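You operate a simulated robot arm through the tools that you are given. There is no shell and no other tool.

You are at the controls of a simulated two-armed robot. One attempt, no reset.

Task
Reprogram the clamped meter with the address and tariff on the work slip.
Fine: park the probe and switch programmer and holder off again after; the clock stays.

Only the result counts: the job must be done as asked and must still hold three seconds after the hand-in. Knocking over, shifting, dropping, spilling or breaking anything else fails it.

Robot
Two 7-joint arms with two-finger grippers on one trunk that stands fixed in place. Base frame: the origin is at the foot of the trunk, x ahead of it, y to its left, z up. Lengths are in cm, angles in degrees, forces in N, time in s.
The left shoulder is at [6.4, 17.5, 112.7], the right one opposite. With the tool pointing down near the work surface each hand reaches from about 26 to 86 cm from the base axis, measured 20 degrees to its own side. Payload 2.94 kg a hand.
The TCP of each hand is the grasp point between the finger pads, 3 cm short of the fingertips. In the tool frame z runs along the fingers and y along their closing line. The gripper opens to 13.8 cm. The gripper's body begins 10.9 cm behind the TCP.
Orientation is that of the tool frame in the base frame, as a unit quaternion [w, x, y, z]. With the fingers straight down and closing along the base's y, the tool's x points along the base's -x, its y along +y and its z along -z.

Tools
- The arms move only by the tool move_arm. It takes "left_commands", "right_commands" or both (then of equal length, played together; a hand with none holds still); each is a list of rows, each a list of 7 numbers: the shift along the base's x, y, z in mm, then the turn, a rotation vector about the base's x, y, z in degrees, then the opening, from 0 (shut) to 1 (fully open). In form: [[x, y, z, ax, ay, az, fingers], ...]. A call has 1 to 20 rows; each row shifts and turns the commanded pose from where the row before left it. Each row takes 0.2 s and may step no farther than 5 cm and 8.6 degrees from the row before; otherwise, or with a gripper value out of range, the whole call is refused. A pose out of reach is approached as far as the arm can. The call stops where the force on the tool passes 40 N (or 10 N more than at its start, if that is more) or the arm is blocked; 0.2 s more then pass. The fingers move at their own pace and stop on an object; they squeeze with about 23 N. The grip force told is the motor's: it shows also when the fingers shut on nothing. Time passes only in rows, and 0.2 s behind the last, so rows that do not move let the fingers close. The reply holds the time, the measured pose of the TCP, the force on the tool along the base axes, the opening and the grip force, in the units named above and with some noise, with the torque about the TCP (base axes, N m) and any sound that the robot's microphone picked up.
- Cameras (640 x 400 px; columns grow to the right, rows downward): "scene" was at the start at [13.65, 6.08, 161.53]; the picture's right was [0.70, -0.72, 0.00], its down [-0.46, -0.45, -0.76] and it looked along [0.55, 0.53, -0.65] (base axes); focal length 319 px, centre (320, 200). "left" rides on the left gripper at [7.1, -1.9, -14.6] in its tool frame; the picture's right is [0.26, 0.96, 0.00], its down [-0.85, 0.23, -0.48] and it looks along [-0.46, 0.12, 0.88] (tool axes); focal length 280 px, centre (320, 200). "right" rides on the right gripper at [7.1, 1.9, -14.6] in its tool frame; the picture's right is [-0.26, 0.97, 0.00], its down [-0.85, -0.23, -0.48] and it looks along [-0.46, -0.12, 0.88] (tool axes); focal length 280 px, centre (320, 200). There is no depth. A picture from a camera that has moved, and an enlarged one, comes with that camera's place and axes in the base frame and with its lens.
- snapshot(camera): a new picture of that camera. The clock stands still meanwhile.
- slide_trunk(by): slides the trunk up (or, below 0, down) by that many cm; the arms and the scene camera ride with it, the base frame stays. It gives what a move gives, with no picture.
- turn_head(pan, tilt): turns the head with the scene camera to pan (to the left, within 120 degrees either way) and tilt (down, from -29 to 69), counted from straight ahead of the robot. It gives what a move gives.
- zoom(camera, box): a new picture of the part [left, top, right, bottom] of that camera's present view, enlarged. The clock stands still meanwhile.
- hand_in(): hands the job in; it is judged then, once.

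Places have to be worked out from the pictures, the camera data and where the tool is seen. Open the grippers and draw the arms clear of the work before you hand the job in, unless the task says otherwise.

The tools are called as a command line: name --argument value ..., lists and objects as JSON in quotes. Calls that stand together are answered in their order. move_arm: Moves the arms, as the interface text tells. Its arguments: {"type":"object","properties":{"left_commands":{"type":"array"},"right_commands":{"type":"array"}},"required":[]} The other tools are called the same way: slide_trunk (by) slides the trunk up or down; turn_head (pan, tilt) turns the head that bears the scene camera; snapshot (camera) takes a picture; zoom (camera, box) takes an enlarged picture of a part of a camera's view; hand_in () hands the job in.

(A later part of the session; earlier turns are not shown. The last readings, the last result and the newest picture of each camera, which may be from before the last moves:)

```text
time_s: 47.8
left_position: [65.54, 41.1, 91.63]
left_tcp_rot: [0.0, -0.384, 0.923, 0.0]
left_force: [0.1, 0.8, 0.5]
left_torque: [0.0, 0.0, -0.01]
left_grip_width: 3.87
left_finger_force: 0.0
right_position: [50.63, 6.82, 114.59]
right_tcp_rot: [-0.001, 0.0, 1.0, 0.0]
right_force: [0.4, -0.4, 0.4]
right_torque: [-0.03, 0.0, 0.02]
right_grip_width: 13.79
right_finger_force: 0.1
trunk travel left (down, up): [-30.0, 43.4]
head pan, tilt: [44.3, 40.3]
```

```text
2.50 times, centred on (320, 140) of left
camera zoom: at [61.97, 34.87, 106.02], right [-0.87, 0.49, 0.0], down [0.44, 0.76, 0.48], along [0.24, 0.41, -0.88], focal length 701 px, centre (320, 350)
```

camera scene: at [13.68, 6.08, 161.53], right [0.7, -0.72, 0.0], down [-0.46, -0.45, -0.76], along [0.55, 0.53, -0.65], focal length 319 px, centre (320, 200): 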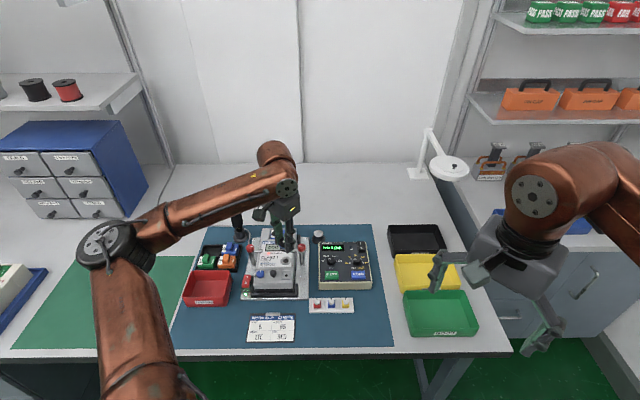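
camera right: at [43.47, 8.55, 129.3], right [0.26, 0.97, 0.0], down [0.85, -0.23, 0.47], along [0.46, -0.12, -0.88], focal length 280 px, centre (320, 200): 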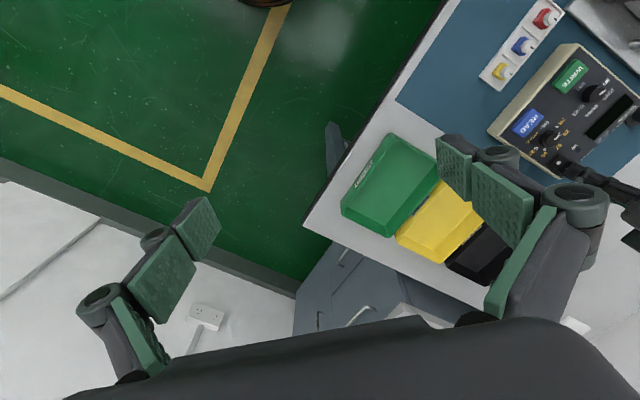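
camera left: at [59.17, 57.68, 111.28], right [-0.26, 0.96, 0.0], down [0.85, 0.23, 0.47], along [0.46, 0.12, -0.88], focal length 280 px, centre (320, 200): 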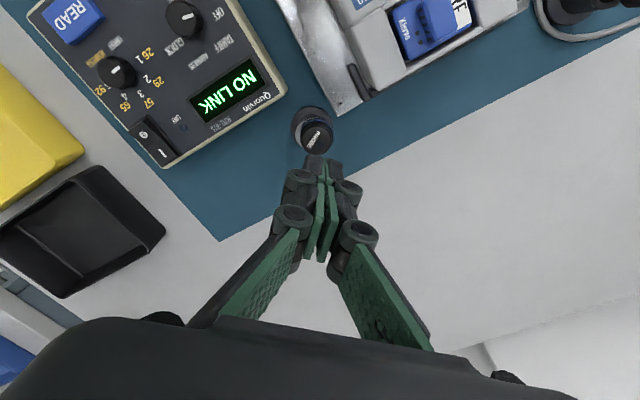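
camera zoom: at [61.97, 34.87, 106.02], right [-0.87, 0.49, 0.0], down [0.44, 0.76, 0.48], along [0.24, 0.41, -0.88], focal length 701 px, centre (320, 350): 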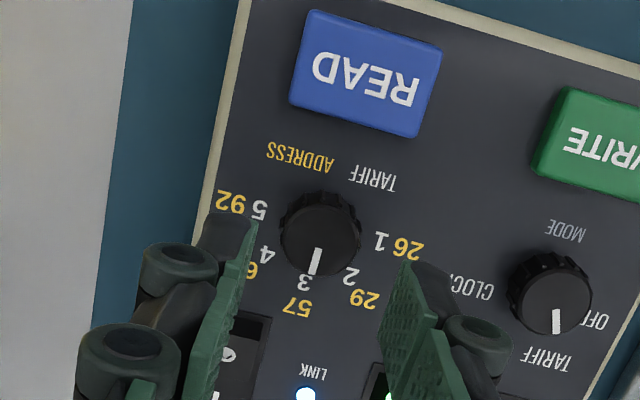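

The pointer is at 3. I descend, regrip and turn another 90° clockwise to 5.

move_arm --left_commands '[[0, 0, -20, 0, 0, 0, 0.28], [0, 0, -20, 0, 0, 0, 0.28], [0, 0, 0, 0, 0, 0, 0], [0, 0, 0, 0, 0, 0, 0], [0, 0, 0, 0, 0, 0, 0], [0, 0, 0, 0, 0, -7.5, 0], [0, 0, 0, 0, 0, -7.5, 0], [0, 0, 0, 0, 0, -7.5, 0], [0, 0, 0, 0, 0, -7.5, 0], [0, 0, 0, 0, 0, -7.5, 0], [0, 0, 0, 0, 0, -7.5, 0], [0, 0, 0, 0, 0, -7.5, 0], [0, 0, 0, 0, 0, -7.5, 0], [0, 0, 0, 0, 0, -7.5, 0], [0, 0, 0, 0, 0, -7.5, 0], [0, 0, 0, 0, 0, -7.5, 0], [0, 0, 0, 0, 0, -5.5, 0], [0, 0, 0, 0, 0, 0, 0]]'

zoom --camera "scene" --box '[310, 226, 390, 286]'

zoom --camera "left" --box '[220, 80, 420, 220]'

```text
time_s: 51.6
left_position: [65.49, 40.98, 87.57]
left_tcp_rot: [0.0, 0.367, 0.93, -0.001]
left_force: [-0.8, -4.3, -5.1]
left_torque: [-0.1, 0.04, -0.05]
left_grip_width: 2.34
left_finger_force: 45.3
right_position: [50.66, 6.73, 114.63]
right_tcp_rot: [0.0, 0.0, 1.0, -0.001]
right_force: [-0.3, 0.5, 0.4]
right_torque: [0.0, -0.04, -0.02]
right_grip_width: 13.78
right_finger_force: 0.1
trunk travel left (down, up): [-30.0, 43.4]
head pan, tilt: [44.3, 40.3]
```

```text
6.67 times, centred on (350, 256) of scene
camera zoom: at [13.71, 6.06, 161.52], right [0.7, -0.72, 0.0], down [-0.46, -0.45, -0.76], along [0.54, 0.53, -0.65], focal length 2126 px, centre (120, -173)
```

zoom: 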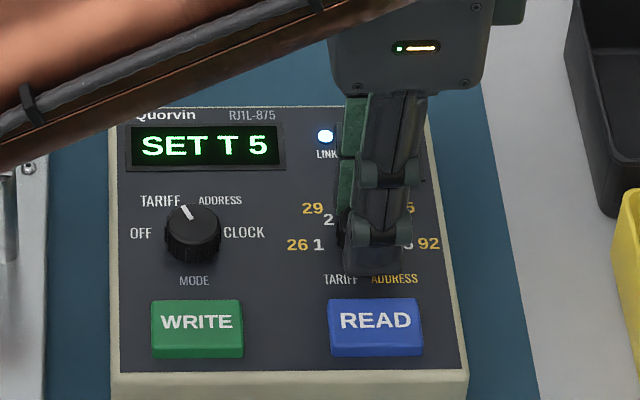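

```text
2.86 times, centred on (320, 150) of left
camera zoom: at [59.16, 44.64, 101.99], right [0.47, 0.88, 0.0], down [0.78, -0.41, 0.48], along [0.42, -0.22, -0.88], focal length 801 px, centre (320, 343)
```

zoom: 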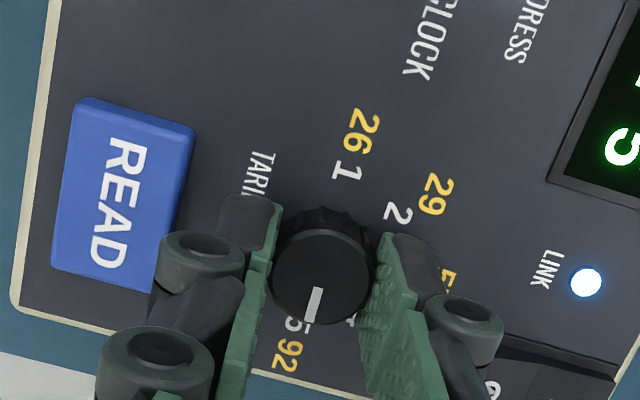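

It now reads SET T 5. I release, rise, close the gripper and move above WRITE.

move_arm --left_commands '[[0, 0, 0, 0, 0, 0, 0.28], [0, 0, 0, 0, 0, 0, 0.28], [0, 0, 30, 0, 0, 0, 0.28], [0, 0, 30, 0, 0, 0, 0], [-22.2, 5.6, 0, 0, 0, 0, 0], [-22.2, 5.6, 0, 0, 0, 0, 0], [-22.3, 5.7, 0, 0, 0, 0, 0], [-22.3, 5.7, 0, 0, 0, 0, 0], [0, 0, -30, 0, 0, 0, 0], [0, 0, -15, 0, 0, 0, 0], [0, 0, -8, 0, 0, 0, 0], [0, 0, -3, 0, 0, 0, 0], [0, 0, 0, 0, 0, 0, 0]]'

zoom --camera "scene" --box '[310, 226, 390, 286]'

zoom --camera "left" --box '[220, 80, 420, 220]'

```text
time_s: 54.4
left_position: [56.82, 43.27, 87.83]
left_tcp_rot: [0.0, 0.366, 0.931, 0.0]
left_force: [0.4, 0.2, -0.1]
left_torque: [0.02, 0.0, 0.01]
left_grip_width: 0.0
left_finger_force: 22.7
right_position: [50.52, 6.74, 114.58]
right_tcp_rot: [-0.001, 0.0, 1.0, 0.0]
right_force: [-0.3, -0.5, 0.6]
right_torque: [0.01, 0.0, -0.03]
right_grip_width: 13.78
right_finger_force: 0.1
trunk travel left (down, up): [-30.0, 43.4]
head pan, tilt: [44.3, 40.3]
```

```text
6.67 times, centred on (350, 256) of scene
camera zoom: at [13.66, 6.06, 161.53], right [0.7, -0.72, 0.0], down [-0.46, -0.45, -0.76], along [0.55, 0.53, -0.65], focal length 2126 px, centre (120, -173)
```

zoom: 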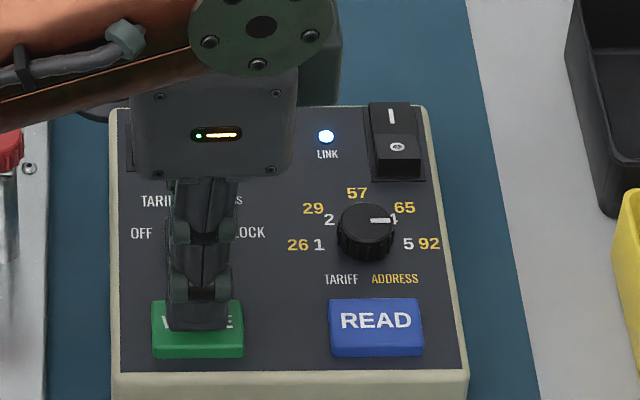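

```text
2.86 times, centred on (320, 150) of left
camera zoom: at [50.21, 46.95, 102.42], right [0.47, 0.88, 0.0], down [0.78, -0.41, 0.48], along [0.42, -0.22, -0.88], focal length 801 px, centre (320, 343)
```

zoom: 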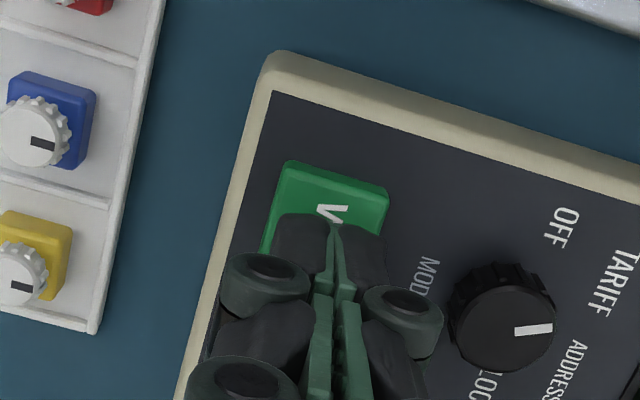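

The tip is over WRITE. I press in 1 mm steps, listening for the click.

move_arm --left_commands '[[0, 0, -1, 0, 0, 0, 0], [0, 0, -1, 0, 0, 0, 0], [0, 0, -1, 0, 0, 0, 0], [0, 0, -1, 0, 0, 0, 0]]'

```text
time_s: 55.4
left_position: [56.66, 43.42, 87.64]
left_tcp_rot: [0.0, 0.366, 0.931, -0.001]
left_force: [0.0, 0.9, -0.1]
left_torque: [-0.01, 0.0, -0.03]
left_grip_width: 0.0
left_finger_force: 23.1
right_position: [50.65, 6.8, 114.57]
right_tcp_rot: [-0.001, 0.001, 1.0, 0.0]
right_force: [-0.5, 0.0, 0.3]
right_torque: [0.04, -0.02, -0.02]
right_grip_width: 13.81
right_finger_force: 0.0
trunk travel left (down, up): [-30.0, 43.4]
head pan, tilt: [44.3, 40.3]
```

No contact yet. I continue pressing.

move_arm --left_commands '[[0, 0, -1, 0, 0, 0, 0], [0, 0, -1, 0, 0, 0, 0], [0, 0, -1, 0, 0, 0, 0], [0, 0, 0, 0, 0, 0, 0]]'

zoom --camera "left" --box '[220, 80, 420, 220]'

```text
time_s: 56.4
left_position: [56.68, 43.4, 87.36]
left_tcp_rot: [0.001, 0.366, 0.931, 0.0]
left_force: [0.8, -0.9, 1.3]
left_torque: [-0.01, 0.0, 0.01]
left_grip_width: 0.59
left_finger_force: 28.6
right_position: [50.65, 6.81, 114.62]
right_tcp_rot: [0.0, 0.0, 1.0, 0.0]
right_force: [0.7, -0.7, -0.2]
right_torque: [-0.06, 0.0, 0.03]
right_grip_width: 13.82
right_finger_force: 0.1
trunk travel left (down, up): [-30.0, 43.4]
head pan, tilt: [44.3, 40.3]
```

```text
2.86 times, centred on (320, 150) of left
camera zoom: at [50.2, 46.94, 101.78], right [0.47, 0.88, 0.0], down [0.78, -0.41, 0.48], along [0.42, -0.22, -0.88], focal length 801 px, centre (320, 343)
```

zoom: 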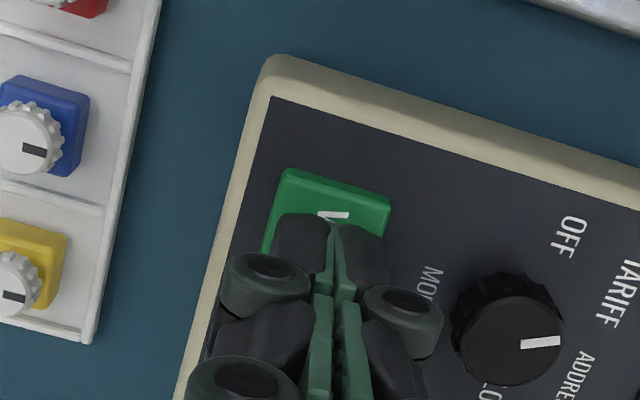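

Contact is starting at 1.3 N. A few more 1 mm steps.

move_arm --left_commands '[[0, 0, -1, 0, 0, 0, 0], [0, 0, -1, 0, 0, 0, 0], [0, 0, 0, 0, 0, 0, 0]]'

```text
time_s: 57.2
left_position: [56.69, 43.31, 87.23]
left_tcp_rot: [0.001, 0.366, 0.93, 0.0]
left_force: [0.5, -1.4, 4.6]
left_torque: [-0.01, -0.01, 0.01]
left_grip_width: 0.61
left_finger_force: 28.3
right_position: [50.52, 6.76, 114.62]
right_tcp_rot: [-0.001, 0.001, 1.0, 0.001]
right_force: [0.2, -0.5, 0.1]
right_torque: [0.03, 0.01, -0.01]
right_grip_width: 13.81
right_finger_force: 0.1
trunk travel left (down, up): [-30.0, 43.4]
head pan, tilt: [44.3, 40.3]
heard: click
```

Click heard. I lift off the button and back away to read the display.

move_arm --left_commands '[[0, 0, 5, 0, 0, 0, 0], [0, 0, 25, 0, 0, 0, 0], [0, 0, 30, 0, 0, 0, 0], [0, 0, 0, 0, 0, 0, 0]]'

zoom --camera "scene" --box '[240, 220, 384, 310]'

snapshot --camera "left"

snapshot --camera "right"

```text
time_s: 58.2
left_position: [56.66, 43.5, 93.03]
left_tcp_rot: [0.0, 0.367, 0.93, -0.001]
left_force: [0.6, 0.2, -0.4]
left_torque: [-0.05, 0.01, 0.0]
left_grip_width: 0.03
left_finger_force: 28.7
right_position: [50.58, 6.79, 114.67]
right_tcp_rot: [-0.002, 0.0, 1.0, 0.001]
right_force: [0.0, 0.0, -0.2]
right_torque: [0.0, -0.02, 0.04]
right_grip_width: 13.8
right_finger_force: 0.1
trunk travel left (down, up): [-30.0, 43.4]
head pan, tilt: [44.3, 40.3]
```

```text
4.44 times, centred on (312, 265) of scene
camera zoom: at [13.69, 6.11, 161.52], right [0.7, -0.72, 0.0], down [-0.46, -0.45, -0.76], along [0.54, 0.53, -0.65], focal length 1418 px, centre (356, -89)
```

zoom: 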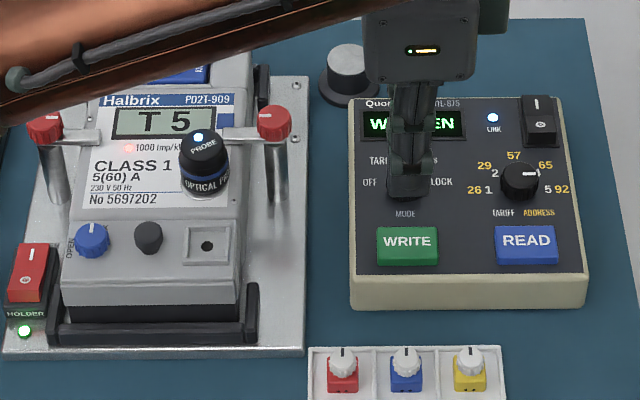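

```text
taken
camera left: at [50.26, 47.01, 107.54], right [0.47, 0.88, 0.0], down [0.78, -0.41, 0.48], along [0.42, -0.22, -0.88], focal length 280 px, centre (320, 200)
```

left: 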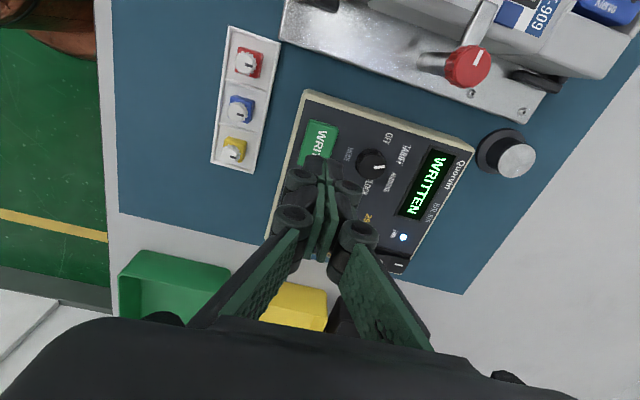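

```text
taken
camera right: at [43.48, 8.58, 129.29], right [0.26, 0.97, 0.0], down [0.85, -0.23, 0.47], along [0.46, -0.12, -0.88], focal length 280 px, centre (320, 200)
```

right: 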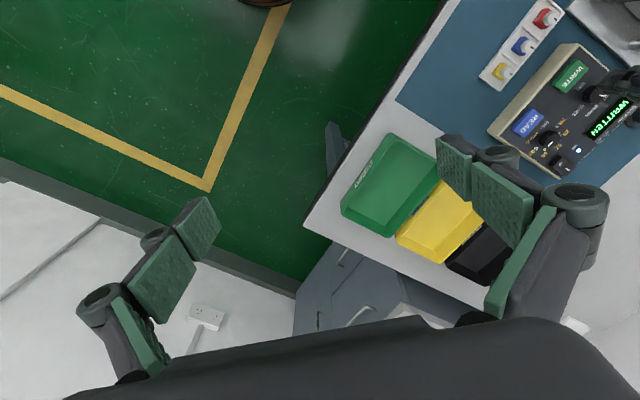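

WRITTEN, and the meter shows T 5. Now back to the mode knob with the tool at +25° yaw to turn it one step to ADDRESS.

move_arm --left_commands '[[4.2, 4.0, 0, 0, 0, 8.5, 0.333], [4.2, 4.0, 0, 0, 0, 8.5, 0.333], [4.2, 4.0, 0, 0, 0, 8.5, 0.333], [4.2, 4.0, 0, 0, 0, 8.5, 0.333], [4.2, 4.0, 0, 0, 0, 8.5, 0.333], [4.2, 4.0, 0, 0, 0, 8.5, 0.333], [4.3, 4.0, 0, 0, 0, 8.5, 0.333], [4.4, 4.0, 0, 0, 0, 8.5, 0.333], [0, 0, 0, 0, 0, 0, 0.333]]'

zoom --camera "left" --box '[200, 60, 440, 220]'

zoom --camera "scene" --box '[310, 226, 390, 286]'

```text
time_s: 60.2
left_position: [60.16, 46.61, 93.08]
left_tcp_rot: [0.0, -0.218, 0.976, 0.001]
left_force: [-0.6, 0.3, -0.7]
left_torque: [0.01, 0.0, -0.02]
left_grip_width: 4.58
left_finger_force: 0.1
right_position: [50.5, 6.83, 114.61]
right_tcp_rot: [-0.001, 0.0, 1.0, 0.0]
right_force: [-0.7, 0.5, 0.1]
right_torque: [-0.02, -0.01, 0.0]
right_grip_width: 13.82
right_finger_force: 0.1
trunk travel left (down, up): [-30.0, 43.4]
head pan, tilt: [44.3, 40.3]
```

```text
2.50 times, centred on (320, 140) of left
camera zoom: at [54.52, 41.98, 107.53], right [-0.65, 0.76, 0.0], down [0.67, 0.57, 0.48], along [0.36, 0.31, -0.88], focal length 701 px, centre (320, 350)
```

zoom: 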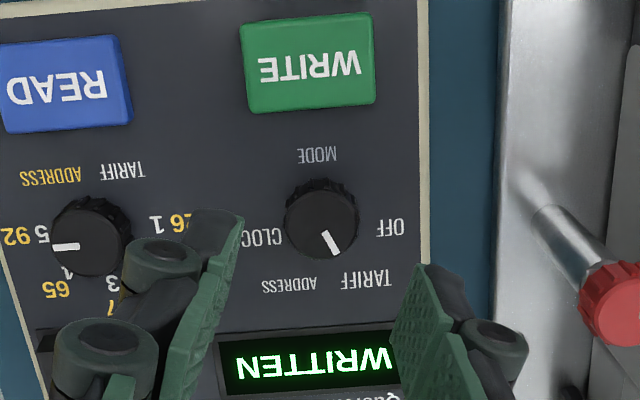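

```text
6.67 times, centred on (350, 256) of scene
camera zoom: at [13.65, 6.07, 161.54], right [0.7, -0.72, 0.0], down [-0.46, -0.45, -0.76], along [0.55, 0.53, -0.65], focal length 2126 px, centre (120, -173)
```

zoom: 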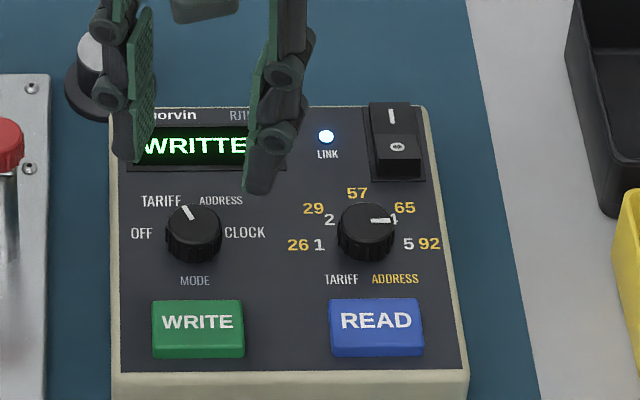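

Aligned over the mode knob. I descend, close and turn 50° clockwise to ADDRESS.

move_arm --left_commands '[[0, 0, -30, 0, 0, 0, 0.333], [0, 0, -20, 0, 0, 0, 0.333], [0, 0, -5, 0, 0, 0, 0.333], [0, 0, 0, 0, 0, 0, 0], [0, 0, 0, 0, 0, 0, 0], [0, 0, 0, 0, 0, 0, 0], [0, 0, 0, 0, 0, -7, 0], [0, 0, 0, 0, 0, -7, 0], [0, 0, 0, 0, 0, -7, 0], [0, 0, 0, 0, 0, -7, 0], [0, 0, 0, 0, 0, -7, 0], [0, 0, 0, 0, 0, -7, 0], [0, 0, 0, 0, 0, -8, 0], [0, 0, 0, 0, 0, 0, 0]]'

zoom --camera "scene" --box '[310, 226, 390, 286]'

zoom --camera "left" --box '[220, 80, 420, 220]'

```text
time_s: 63.2
left_position: [60.08, 46.65, 87.39]
left_tcp_rot: [-0.001, 0.218, 0.976, -0.001]
left_force: [-0.3, 0.4, -4.4]
left_torque: [0.1, 0.1, -0.01]
left_grip_width: 2.34
left_finger_force: 45.4
right_position: [50.74, 6.83, 114.67]
right_tcp_rot: [0.0, 0.0, 1.0, 0.0]
right_force: [0.5, 0.3, 0.2]
right_torque: [-0.02, -0.01, -0.02]
right_grip_width: 13.83
right_finger_force: 0.1
trunk travel left (down, up): [-30.0, 43.4]
head pan, tilt: [44.3, 40.3]
```

```text
6.67 times, centred on (350, 256) of scene
camera zoom: at [13.71, 6.13, 161.53], right [0.7, -0.72, 0.0], down [-0.46, -0.45, -0.76], along [0.54, 0.53, -0.65], focal length 2126 px, centre (120, -173)
```

zoom: 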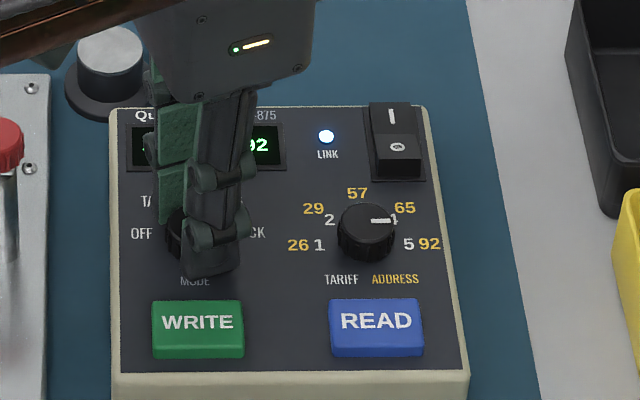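

```text
2.86 times, centred on (320, 150) of left
camera zoom: at [52.86, 48.01, 101.97], right [0.17, 0.99, 0.0], down [0.87, -0.15, 0.48], along [0.47, -0.08, -0.88], focal length 801 px, centre (320, 343)
```

zoom: 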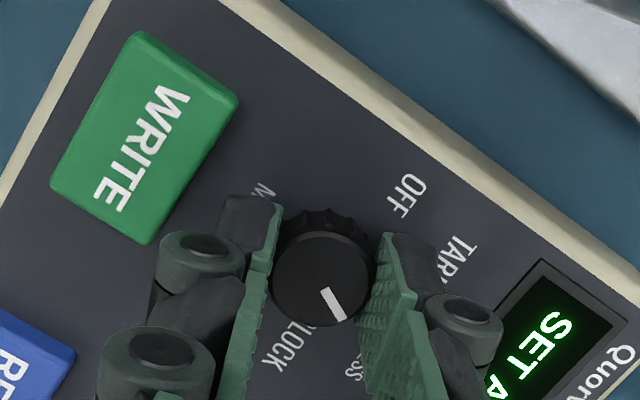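

The display shows SET A 92. I release, rise, and move over to the value knob at the current -25° yaw.

move_arm --left_commands '[[0, 0, 0, 0, 0, 0, 0.333], [0, 0, 0, 0, 0, 0, 0.333], [0, 0, 0, 0, 0, 0, 0.333], [0, 0, 25, 0, 0, 0, 0.333], [0, 0, 30, 0, 0, 0, 0.28], [18.4, -18.2, 0, 0, 0, 0, 0.28], [18.4, -18.2, 0, 0, 0, 0, 0.28], [18.3, -18.2, 0, 0, 0, 0, 0.28], [0, 0, 0, 0, 0, 0, 0.28]]'

zoom --camera "scene" --box '[310, 226, 390, 286]'

zoom --camera "left" --box '[200, 60, 440, 220]'

```text
time_s: 65.2
left_position: [65.49, 41.23, 93.05]
left_tcp_rot: [0.001, 0.215, 0.977, 0.0]
left_force: [0.5, -0.2, 0.1]
left_torque: [-0.03, 0.0, -0.03]
left_grip_width: 3.85
left_finger_force: 0.1
right_position: [50.58, 6.93, 114.58]
right_tcp_rot: [-0.001, -0.001, 1.0, 0.0]
right_force: [-0.5, -0.6, -0.5]
right_torque: [-0.02, -0.03, -0.02]
right_grip_width: 13.8
right_finger_force: 0.0
trunk travel left (down, up): [-30.0, 43.4]
head pan, tilt: [44.3, 40.3]
```

```text
6.67 times, centred on (350, 256) of scene
camera zoom: at [13.6, 6.14, 161.54], right [0.7, -0.72, 0.0], down [-0.46, -0.45, -0.76], along [0.55, 0.53, -0.65], focal length 2126 px, centre (120, -173)
```

zoom: 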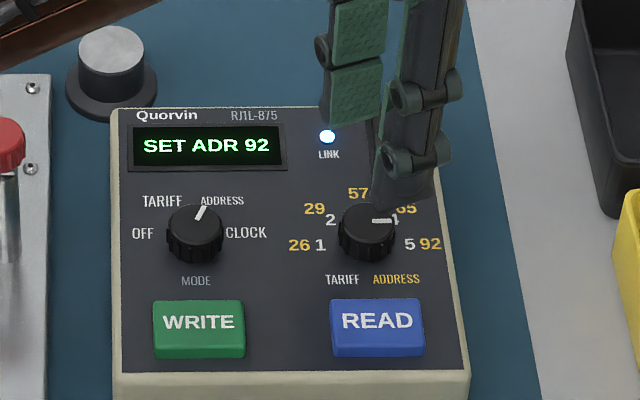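

```text
2.50 times, centred on (320, 140) of left
camera zoom: at [58.31, 42.56, 107.55], right [0.17, 0.99, 0.0], down [0.87, -0.15, 0.48], along [0.47, -0.08, -0.88], focal length 701 px, centre (320, 350)
```

zoom: 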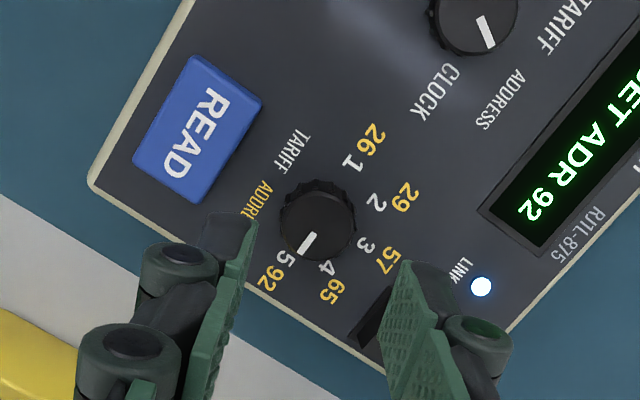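

It reads SET ADR 92. I descend, grip the value knob and turn it 45° counter-clockwise to 65.

move_arm --left_commands '[[0, 0, -30, 0, 0, 0, 0.28], [0, 0, -20, 0, 0, 0, 0.28], [0, 0, -5, 0, 0, 0, 0.28], [0, 0, 0, 0, 0, 0, 0], [0, 0, 0, 0, 0, 0, 0], [0, 0, 0, 0, 0, 0, 0], [0, 0, 0, 0, 0, 7.5, 0], [0, 0, 0, 0, 0, 7.5, 0], [0, 0, 0, 0, 0, 7.5, 0], [0, 0, 0, 0, 0, 7.5, 0], [0, 0, 0, 0, 0, 7.5, 0], [0, 0, 0, 0, 0, 7.5, 0], [0, 0, 0, 0, 0, 0, 0]]'

zoom --camera "scene" --box '[310, 226, 390, 286]'

zoom --camera "left" --box '[220, 80, 420, 220]'

```text
time_s: 68.0
left_position: [65.45, 41.08, 87.48]
left_tcp_rot: [0.0, -0.175, 0.985, 0.0]
left_force: [-1.5, -5.6, -0.1]
left_torque: [-0.25, 0.26, -0.03]
left_grip_width: 2.36
left_finger_force: 44.3
right_position: [50.65, 6.72, 114.74]
right_tcp_rot: [-0.001, 0.0, 1.0, 0.001]
right_force: [0.2, -0.4, -0.3]
right_torque: [-0.02, -0.01, -0.01]
right_grip_width: 13.8
right_finger_force: 0.0
trunk travel left (down, up): [-30.0, 43.4]
head pan, tilt: [44.3, 40.3]
```

```text
6.67 times, centred on (350, 256) of scene
camera zoom: at [13.62, 5.98, 161.54], right [0.7, -0.72, 0.0], down [-0.46, -0.45, -0.76], along [0.55, 0.53, -0.65], focal length 2126 px, centre (120, -173)
```

zoom: 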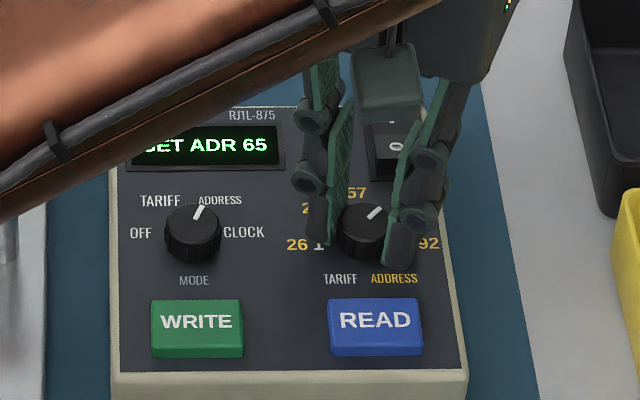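

```text
2.86 times, centred on (320, 150) of left
camera zoom: at [59.56, 36.99, 102.02], right [-0.58, 0.82, 0.0], down [0.72, 0.51, 0.48], along [0.39, 0.27, -0.88], focal length 801 px, centre (320, 343)
```

zoom: 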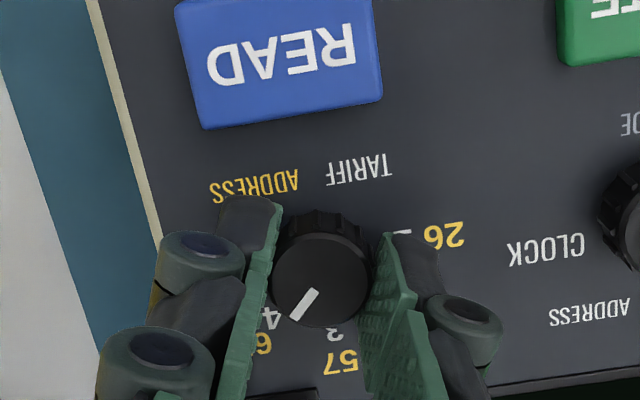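

It reads SET ADR 65. I release, rise, close, go back over WRITE and descend to just above it.

move_arm --left_commands '[[0, 0, 0, 0, 0, 0, 0.28], [0, 0, 0, 0, 0, 0, 0.28], [0, 0, 25, 0, 0, 0, 0.28], [0, 0, 30, 0, 0, 0, 0], [-11.1, 2.8, 0, 0, 0, -7.5, 0], [-11.1, 2.8, 0, 0, 0, -7.5, 0], [-11.1, 2.8, 0, 0, 0, -7.5, 0], [-11.1, 2.8, 0, 0, 0, -7.5, 0], [-11.1, 2.8, 0, 0, 0, -7.5, 0], [-11.1, 2.8, 0, 0, 0, -7.5, 0], [-11.2, 2.9, 0, 0, 0, -7.5, 0], [-11.2, 2.9, 0, 0, 0, -7.5, 0], [0, 0, -30, 0, 0, 0, 0], [0, 0, -20, 0, 0, 0, 0], [0, 0, -5, 0, 0, 0, 0], [0, 0, -2, 0, 0, 0, 0], [0, 0, 0, 0, 0, 0, 0]]'

zoom --camera "scene" --box '[310, 226, 390, 286]'

zoom --camera "left" --box '[220, 80, 420, 220]'

```text
time_s: 71.6
left_position: [56.66, 43.39, 87.34]
left_tcp_rot: [0.0, 0.342, 0.94, 0.0]
left_force: [0.7, 0.1, 1.0]
left_torque: [-0.02, 0.01, -0.05]
left_grip_width: 0.6
left_finger_force: 28.7
right_position: [50.53, 6.85, 114.67]
right_tcp_rot: [-0.001, 0.0, 1.0, 0.0]
right_force: [0.2, 0.1, 0.2]
right_torque: [-0.01, 0.01, -0.01]
right_grip_width: 13.75
right_finger_force: 0.1
trunk travel left (down, up): [-30.0, 43.4]
head pan, tilt: [44.3, 40.3]
```

```text
6.67 times, centred on (350, 256) of scene
camera zoom: at [13.65, 6.06, 161.54], right [0.7, -0.72, 0.0], down [-0.46, -0.45, -0.76], along [0.55, 0.53, -0.65], focal length 2126 px, centre (120, -173)
```

zoom: 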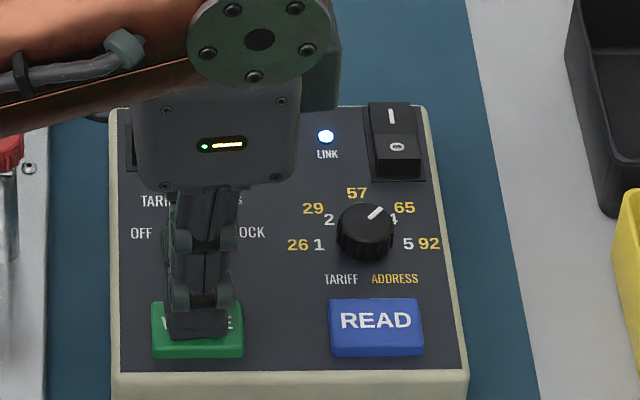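

```text
2.86 times, centred on (320, 150) of left
camera zoom: at [50.03, 46.62, 101.84], right [0.42, 0.91, 0.0], down [0.8, -0.37, 0.48], along [0.43, -0.2, -0.88], focal length 801 px, centre (320, 343)
```

zoom: 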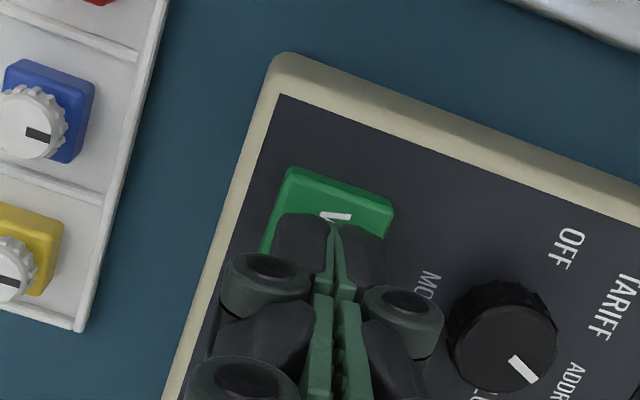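

The mode pointer is on ADDRESS, the value on 65, and the tip is just touching WRITE. Pressing.

move_arm --left_commands '[[0, 0, -1, 0, 0, 0, 0], [0, 0, -1, 0, 0, 0, 0], [0, 0, 0, 0, 0, 0, 0]]'

```text
time_s: 72.4
left_position: [56.78, 43.37, 87.12]
left_tcp_rot: [0.0, 0.341, 0.94, 0.0]
left_force: [-0.6, -0.2, 1.4]
left_torque: [0.01, 0.0, -0.04]
left_grip_width: 0.61
left_finger_force: 29.2
right_position: [50.55, 6.79, 114.71]
right_tcp_rot: [-0.001, 0.0, 1.0, 0.0]
right_force: [-1.0, 0.4, 0.5]
right_torque: [-0.03, 0.01, -0.01]
right_grip_width: 13.8
right_finger_force: 0.0
trunk travel left (down, up): [-30.0, 43.4]
head pan, tilt: [44.3, 40.3]
heard: click
```

Click heard. I lift off and read the displays.

move_arm --left_commands '[[0, 0, 5, 0, 0, 0, 0], [0, 0, 25, 0, 0, 0, 0], [0, 0, 30, 0, 0, 0, 0], [0, 0, 0, 0, 0, 0, 0]]'

zoom --camera "scene" --box '[240, 220, 384, 310]'

zoom --camera "left" --box '[280, 80, 520, 230]'

```text
time_s: 73.4
left_position: [56.69, 43.28, 93.1]
left_tcp_rot: [0.0, 0.342, 0.94, -0.001]
left_force: [0.0, -0.2, -1.0]
left_torque: [-0.03, -0.01, 0.0]
left_grip_width: 0.0
left_finger_force: 28.2
right_position: [50.67, 6.78, 114.54]
right_tcp_rot: [-0.001, 0.0, 1.0, 0.0]
right_force: [-0.8, 0.4, 1.3]
right_torque: [0.01, 0.04, -0.04]
right_grip_width: 13.79
right_finger_force: 0.0
trunk travel left (down, up): [-30.0, 43.4]
head pan, tilt: [44.3, 40.3]
```

```text
4.44 times, centred on (312, 265) of scene
camera zoom: at [13.69, 6.11, 161.52], right [0.7, -0.72, 0.0], down [-0.46, -0.45, -0.76], along [0.55, 0.53, -0.65], focal length 1418 px, centre (356, -89)
```

zoom: 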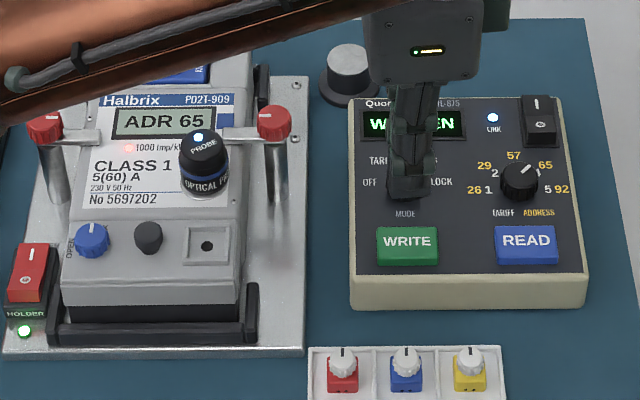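

```text
2.67 times, centred on (400, 155) of left
camera zoom: at [50.02, 46.57, 107.6], right [0.42, 0.91, 0.0], down [0.8, -0.37, 0.48], along [0.43, -0.2, -0.88], focal length 748 px, centre (107, 320)
```

zoom: 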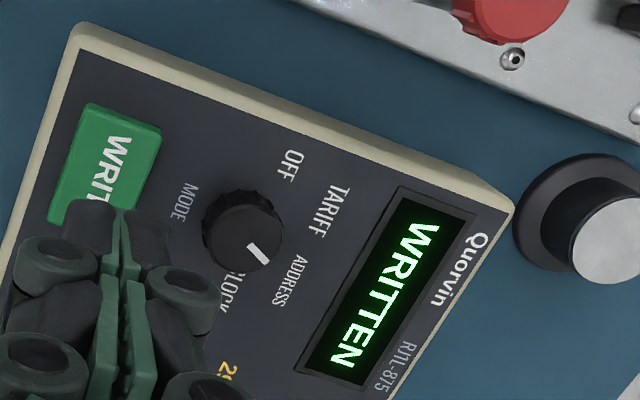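

WRITTEN, and the meter shows ADR 65. I'll also return the mode knob to OFF as found: grip it at -40° yaw and turn 100° counter-clockwise.

move_arm --left_commands '[[17, 16, 0, 0, 0, 0, 0.28], [16.9, 15.9, 0, 0, 0, 0, 0.28], [0, 0, 0, 0, 0, 0, 0.28], [0, 0, 0, 0, 0, 0, 0.28], [0, 0, -30, 0, 0, 0, 0.28], [0, 0, -20, 0, 0, 0, 0.28], [0, 0, -6, 0, 0, 0, 0.28], [0, 0, 0, 0, 0, 0, 0], [0, 0, 0, 0, 0, 0, 0], [0, 0, 0, 0, 0, 0, 0]]'

zoom --camera "left" --box '[220, 80, 420, 220]'

zoom --camera "scene" --box '[310, 226, 390, 286]'

```text
time_s: 75.6
left_position: [60.03, 46.44, 87.55]
left_tcp_rot: [0.0, 0.342, 0.94, 0.001]
left_force: [0.0, 0.4, -0.3]
left_torque: [0.08, -0.04, -0.01]
left_grip_width: 2.34
left_finger_force: 44.7
right_position: [50.69, 6.87, 114.63]
right_tcp_rot: [-0.001, 0.0, 1.0, 0.001]
right_force: [-0.2, -0.4, -0.1]
right_torque: [-0.02, -0.01, 0.0]
right_grip_width: 13.82
right_finger_force: 0.1
trunk travel left (down, up): [-30.0, 43.4]
head pan, tilt: [44.3, 40.3]
```

```text
2.86 times, centred on (320, 150) of left
camera zoom: at [53.43, 49.8, 101.98], right [0.42, 0.91, 0.0], down [0.8, -0.37, 0.48], along [0.43, -0.2, -0.88], focal length 801 px, centre (320, 343)
```

zoom: 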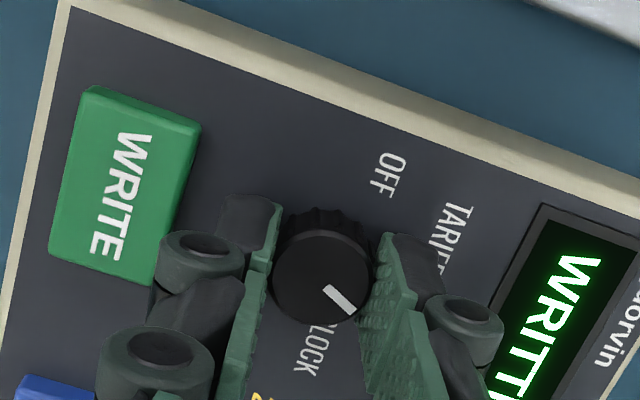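

```text
6.67 times, centred on (350, 256) of scene
camera zoom: at [13.68, 6.1, 161.53], right [0.7, -0.72, 0.0], down [-0.46, -0.45, -0.76], along [0.55, 0.53, -0.65], focal length 2126 px, centre (120, -173)
```

zoom: 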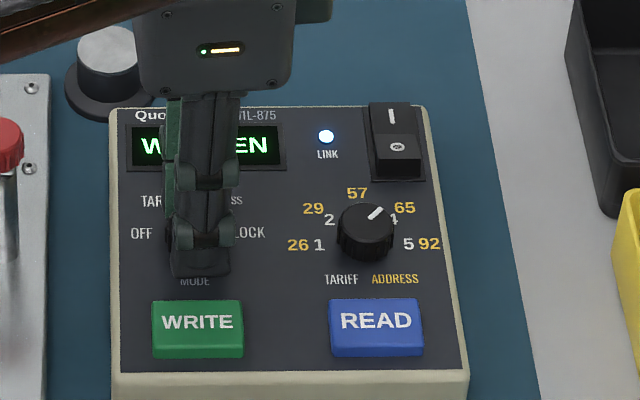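

Gripped with no side load. I turn the mode knob 100° counter-clockwise, back to OFF.

move_arm --left_commands '[[0, 0, 0, 0, 0, 7.7, 0], [0, 0, 0, 0, 0, 7.7, 0], [0, 0, 0, 0, 0, 7.7, 0], [0, 0, 0, 0, 0, 7.7, 0], [0, 0, 0, 0, 0, 7.7, 0], [0, 0, 0, 0, 0, 7.7, 0], [0, 0, 0, 0, 0, 7.7, 0], [0, 0, 0, 0, 0, 7.7, 0], [0, 0, 0, 0, 0, 7.7, 0], [0, 0, 0, 0, 0, 7.7, 0], [0, 0, 0, 0, 0, 7.7, 0], [0, 0, 0, 0, 0, 7.7, 0], [0, 0, 0, 0, 0, 7.6, 0], [0, 0, 0, 0, 0, 0, 0]]'

zoom --camera "left" --box '[220, 80, 420, 220]'

zoom --camera "scene" --box '[310, 226, 390, 286]'

```text
time_s: 78.6
left_position: [59.97, 46.63, 87.49]
left_tcp_rot: [-0.001, -0.501, 0.866, 0.0]
left_force: [1.1, 5.1, -1.3]
left_torque: [0.18, -0.08, -0.59]
left_grip_width: 2.3
left_finger_force: 44.7
right_position: [50.54, 6.9, 114.57]
right_tcp_rot: [-0.001, 0.0, 1.0, 0.0]
right_force: [-0.5, -0.4, 0.0]
right_torque: [0.0, -0.01, 0.04]
right_grip_width: 13.8
right_finger_force: 0.1
trunk travel left (down, up): [-30.0, 43.4]
head pan, tilt: [44.3, 40.3]
```

```text
2.86 times, centred on (320, 150) of left
camera zoom: at [58.23, 39.7, 101.99], right [-0.97, 0.25, 0.0], down [0.22, 0.85, 0.48], along [0.12, 0.46, -0.88], focal length 801 px, centre (320, 343)
```

zoom: 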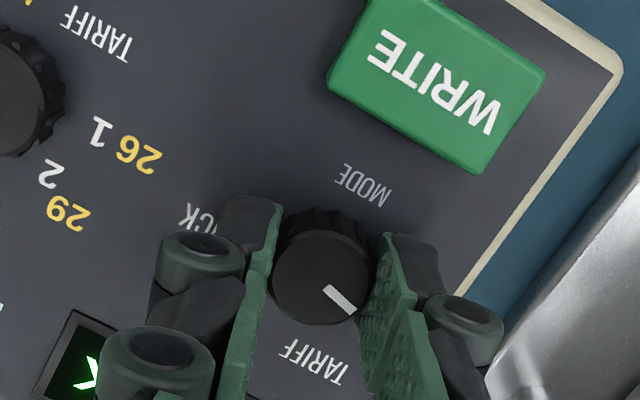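

```text
6.67 times, centred on (350, 256) of scene
camera zoom: at [13.7, 6.18, 161.53], right [0.7, -0.72, 0.0], down [-0.46, -0.45, -0.76], along [0.54, 0.53, -0.65], focal length 2126 px, centre (120, -173)
```

zoom: 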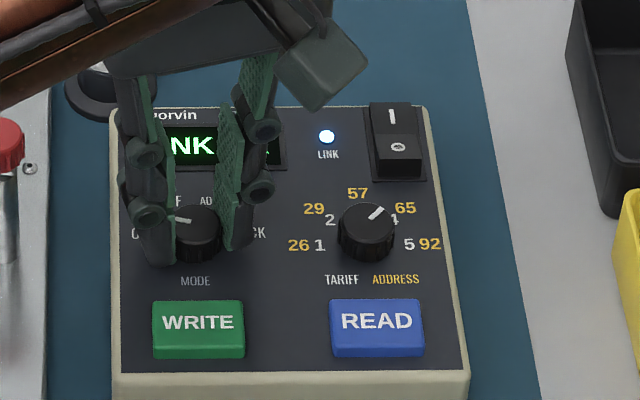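

Back at OFF, and the display shows LINK OK again. I release, rise, rotate to 0° yaw and go above the probe on the meter.

move_arm --left_commands '[[0, 0, 0, 0, 0, 0, 0.28], [0, 0, 0, 0, 0, 0, 0.28], [0, 0, 25, 0, 0, 0, 0.28], [0, 0, 40, 0, 0, 0, 0.44], [0, 0, 40, 0, 0, 0, 0.44], [0, 0, 30, 0, 0, 0, 0.44], [-13.1, 10.8, 0, 0, 0, -7.5, 0.44], [-13.1, 10.8, 0, 0, 0, -7.5, 0.44], [-13.1, 10.8, 0, 0, 0, -7.5, 0.44], [-13.1, 10.8, 0, 0, 0, -7.5, 0.44], [-13.1, 10.8, 0, 0, 0, -7.5, 0.44], [-13.1, 10.8, 0, 0, 0, -7.5, 0.44], [-13.1, 10.8, 0, 0, 0, -7.5, 0.44], [-13.1, 10.9, 0, 0, 0, -7.5, 0.44], [0, 0, 0, 0, 0, 0, 0.44]]'

zoom --camera "scene" --box '[240, 220, 384, 310]'

zoom --camera "left" --box '[240, 60, 400, 180]'

```text
time_s: 81.8
left_position: [49.66, 55.21, 101.01]
left_tcp_rot: [-0.001, 0.0, 1.0, 0.0]
left_force: [-0.1, 1.0, 0.6]
left_torque: [0.01, 0.01, -0.01]
left_grip_width: 6.05
left_finger_force: 0.1
right_position: [50.63, 6.77, 114.63]
right_tcp_rot: [-0.001, 0.0, 1.0, 0.0]
right_force: [0.4, -0.1, -0.2]
right_torque: [-0.03, 0.01, -0.02]
right_grip_width: 13.8
right_finger_force: 0.0
trunk travel left (down, up): [-30.0, 43.4]
head pan, tilt: [44.3, 40.3]
```

```text
4.44 times, centred on (312, 265) of scene
camera zoom: at [13.71, 6.09, 161.52], right [0.7, -0.72, 0.0], down [-0.46, -0.45, -0.76], along [0.55, 0.53, -0.65], focal length 1418 px, centre (356, -89)
```

zoom: 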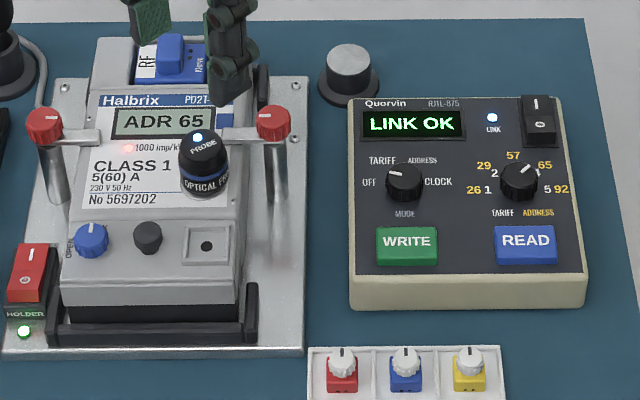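

```text
3.33 times, centred on (320, 120) of left
camera zoom: at [42.58, 53.46, 115.47], right [-0.26, 0.97, 0.0], down [0.85, 0.23, 0.48], along [0.46, 0.12, -0.88], focal length 935 px, centre (320, 467)
```

zoom: 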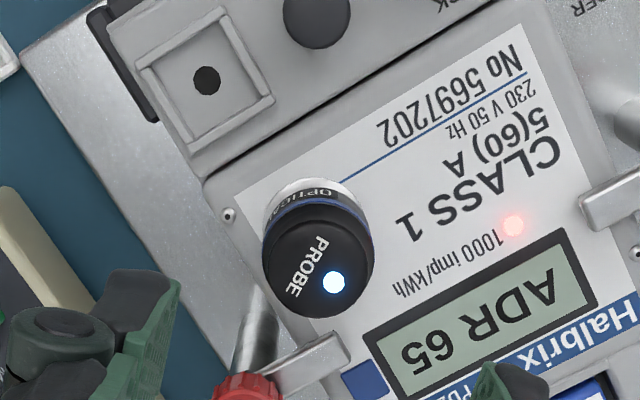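

The probe sits where I left it, and mode is OFF. I descend around it and close.

move_arm --left_commands '[[0, 0, -40, 0, 0, 0, 0.44], [0, 0, -40, 0, 0, 0, 0.44], [0, 0, -20, 0, 0, 0, 0.44], [0, 0, -3, 0, 0, 0, 0.44], [0, 0, 0, 0, 0, 0, 0.44], [0, 0, 0, 0, 0, 0, 0], [0, 0, 0, 0, 0, 0, 0], [0, 0, 0, 0, 0, 0, 0], [0, 0, 0, 0, 0, 0, 0]]'

zoom --camera "left" --box '[220, 90, 420, 220]'

zoom --camera "scene" --box '[270, 226, 318, 266]'

```text
time_s: 83.8
left_position: [49.69, 55.21, 90.74]
left_tcp_rot: [0.0, 0.0, 1.0, 0.001]
left_force: [0.8, -0.8, 0.1]
left_torque: [0.0, -0.01, -0.03]
left_grip_width: 3.06
left_finger_force: 21.3
right_position: [50.58, 6.86, 114.67]
right_tcp_rot: [-0.001, 0.001, 1.0, 0.0]
right_force: [-0.3, 0.9, -1.0]
right_torque: [0.01, 0.0, 0.01]
right_grip_width: 13.79
right_finger_force: 0.1
trunk travel left (down, up): [-30.0, 43.4]
head pan, tilt: [44.3, 40.3]
```

```text
3.08 times, centred on (320, 155) of left
camera zoom: at [42.58, 53.42, 105.25], right [-0.26, 0.96, 0.0], down [0.85, 0.23, 0.48], along [0.46, 0.12, -0.88], focal length 863 px, centre (320, 338)
```

zoom: 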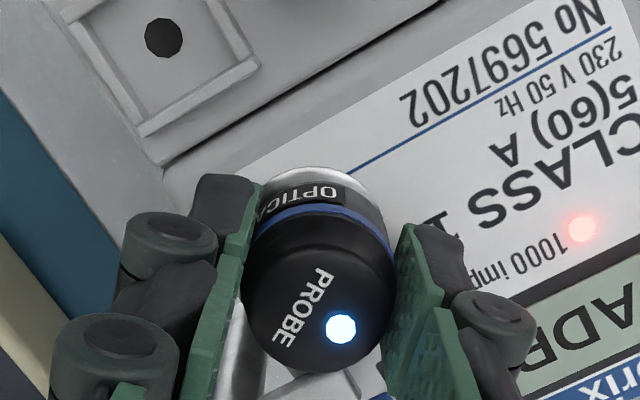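

```text
10.00 times, centred on (294, 246) of scene
camera zoom: at [13.66, 6.1, 161.53], right [0.7, -0.72, 0.0], down [-0.46, -0.45, -0.76], along [0.55, 0.53, -0.65], focal length 3190 px, centre (580, -260)
```

zoom: 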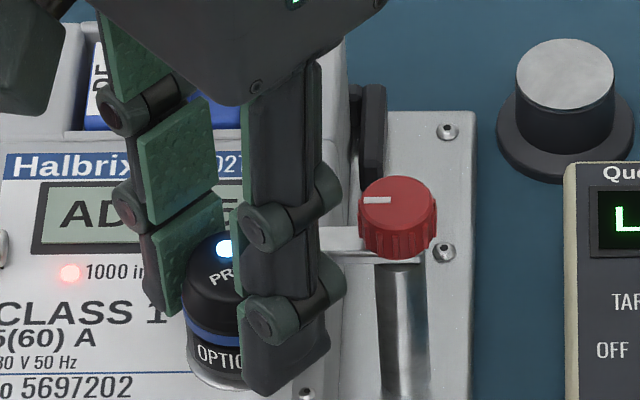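

Gripped. I peel it off the port with the same tilt used at the stand, then lift.

move_arm --left_commands '[[0, -2.55, 1.0, 4, 0, 0, 0], [0, -2.6, 0.9, 4, 0, 0, 0], [0, -2.65, 0.8, 4, 0, 0, 0], [0, -2.7, 1.5, 4, 0, 0, 0], [0, 0, 3, 0, 0, 0, 0], [0, 0, 5, 0, 0, 0, 0], [0, 0, 10, 0, 0, 0, 0], [0, 0, 0, 0, 0, 0, 0]]'

zoom --camera "left" --box '[220, 90, 420, 220]'

zoom --camera "scene" --box '[262, 220, 326, 270]'

```text
time_s: 85.6
left_position: [49.5, 54.08, 93.01]
left_tcp_rot: [0.0, -0.001, 0.99, 0.139]
left_force: [-0.6, -0.5, -1.5]
left_torque: [-0.01, 0.03, 0.0]
left_grip_width: 3.05
left_finger_force: 21.8
right_position: [50.64, 6.82, 114.53]
right_tcp_rot: [-0.001, 0.0, 1.0, 0.0]
right_force: [1.1, 0.7, -0.7]
right_torque: [0.02, 0.02, 0.01]
right_grip_width: 13.82
right_finger_force: 0.0
trunk travel left (down, up): [-30.0, 43.4]
head pan, tilt: [44.3, 40.3]
```

```text
3.08 times, centred on (320, 155) of left
camera zoom: at [42.54, 48.49, 106.35], right [-0.26, 0.93, 0.27], down [0.85, 0.09, 0.52], along [0.46, 0.36, -0.81], focal length 863 px, centre (320, 338)
```

zoom: 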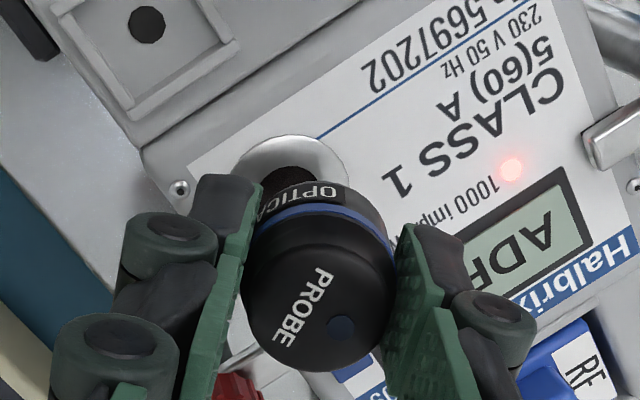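

```text
8.00 times, centred on (294, 245) of scene
camera zoom: at [13.68, 6.11, 161.53], right [0.7, -0.72, 0.0], down [-0.46, -0.45, -0.76], along [0.55, 0.53, -0.65], focal length 2552 px, centre (528, -160)
```

zoom: 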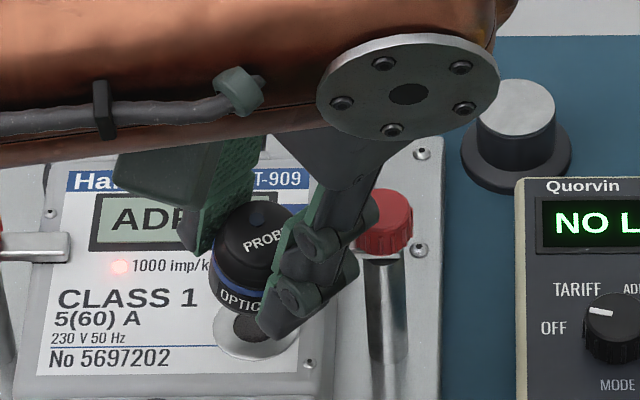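

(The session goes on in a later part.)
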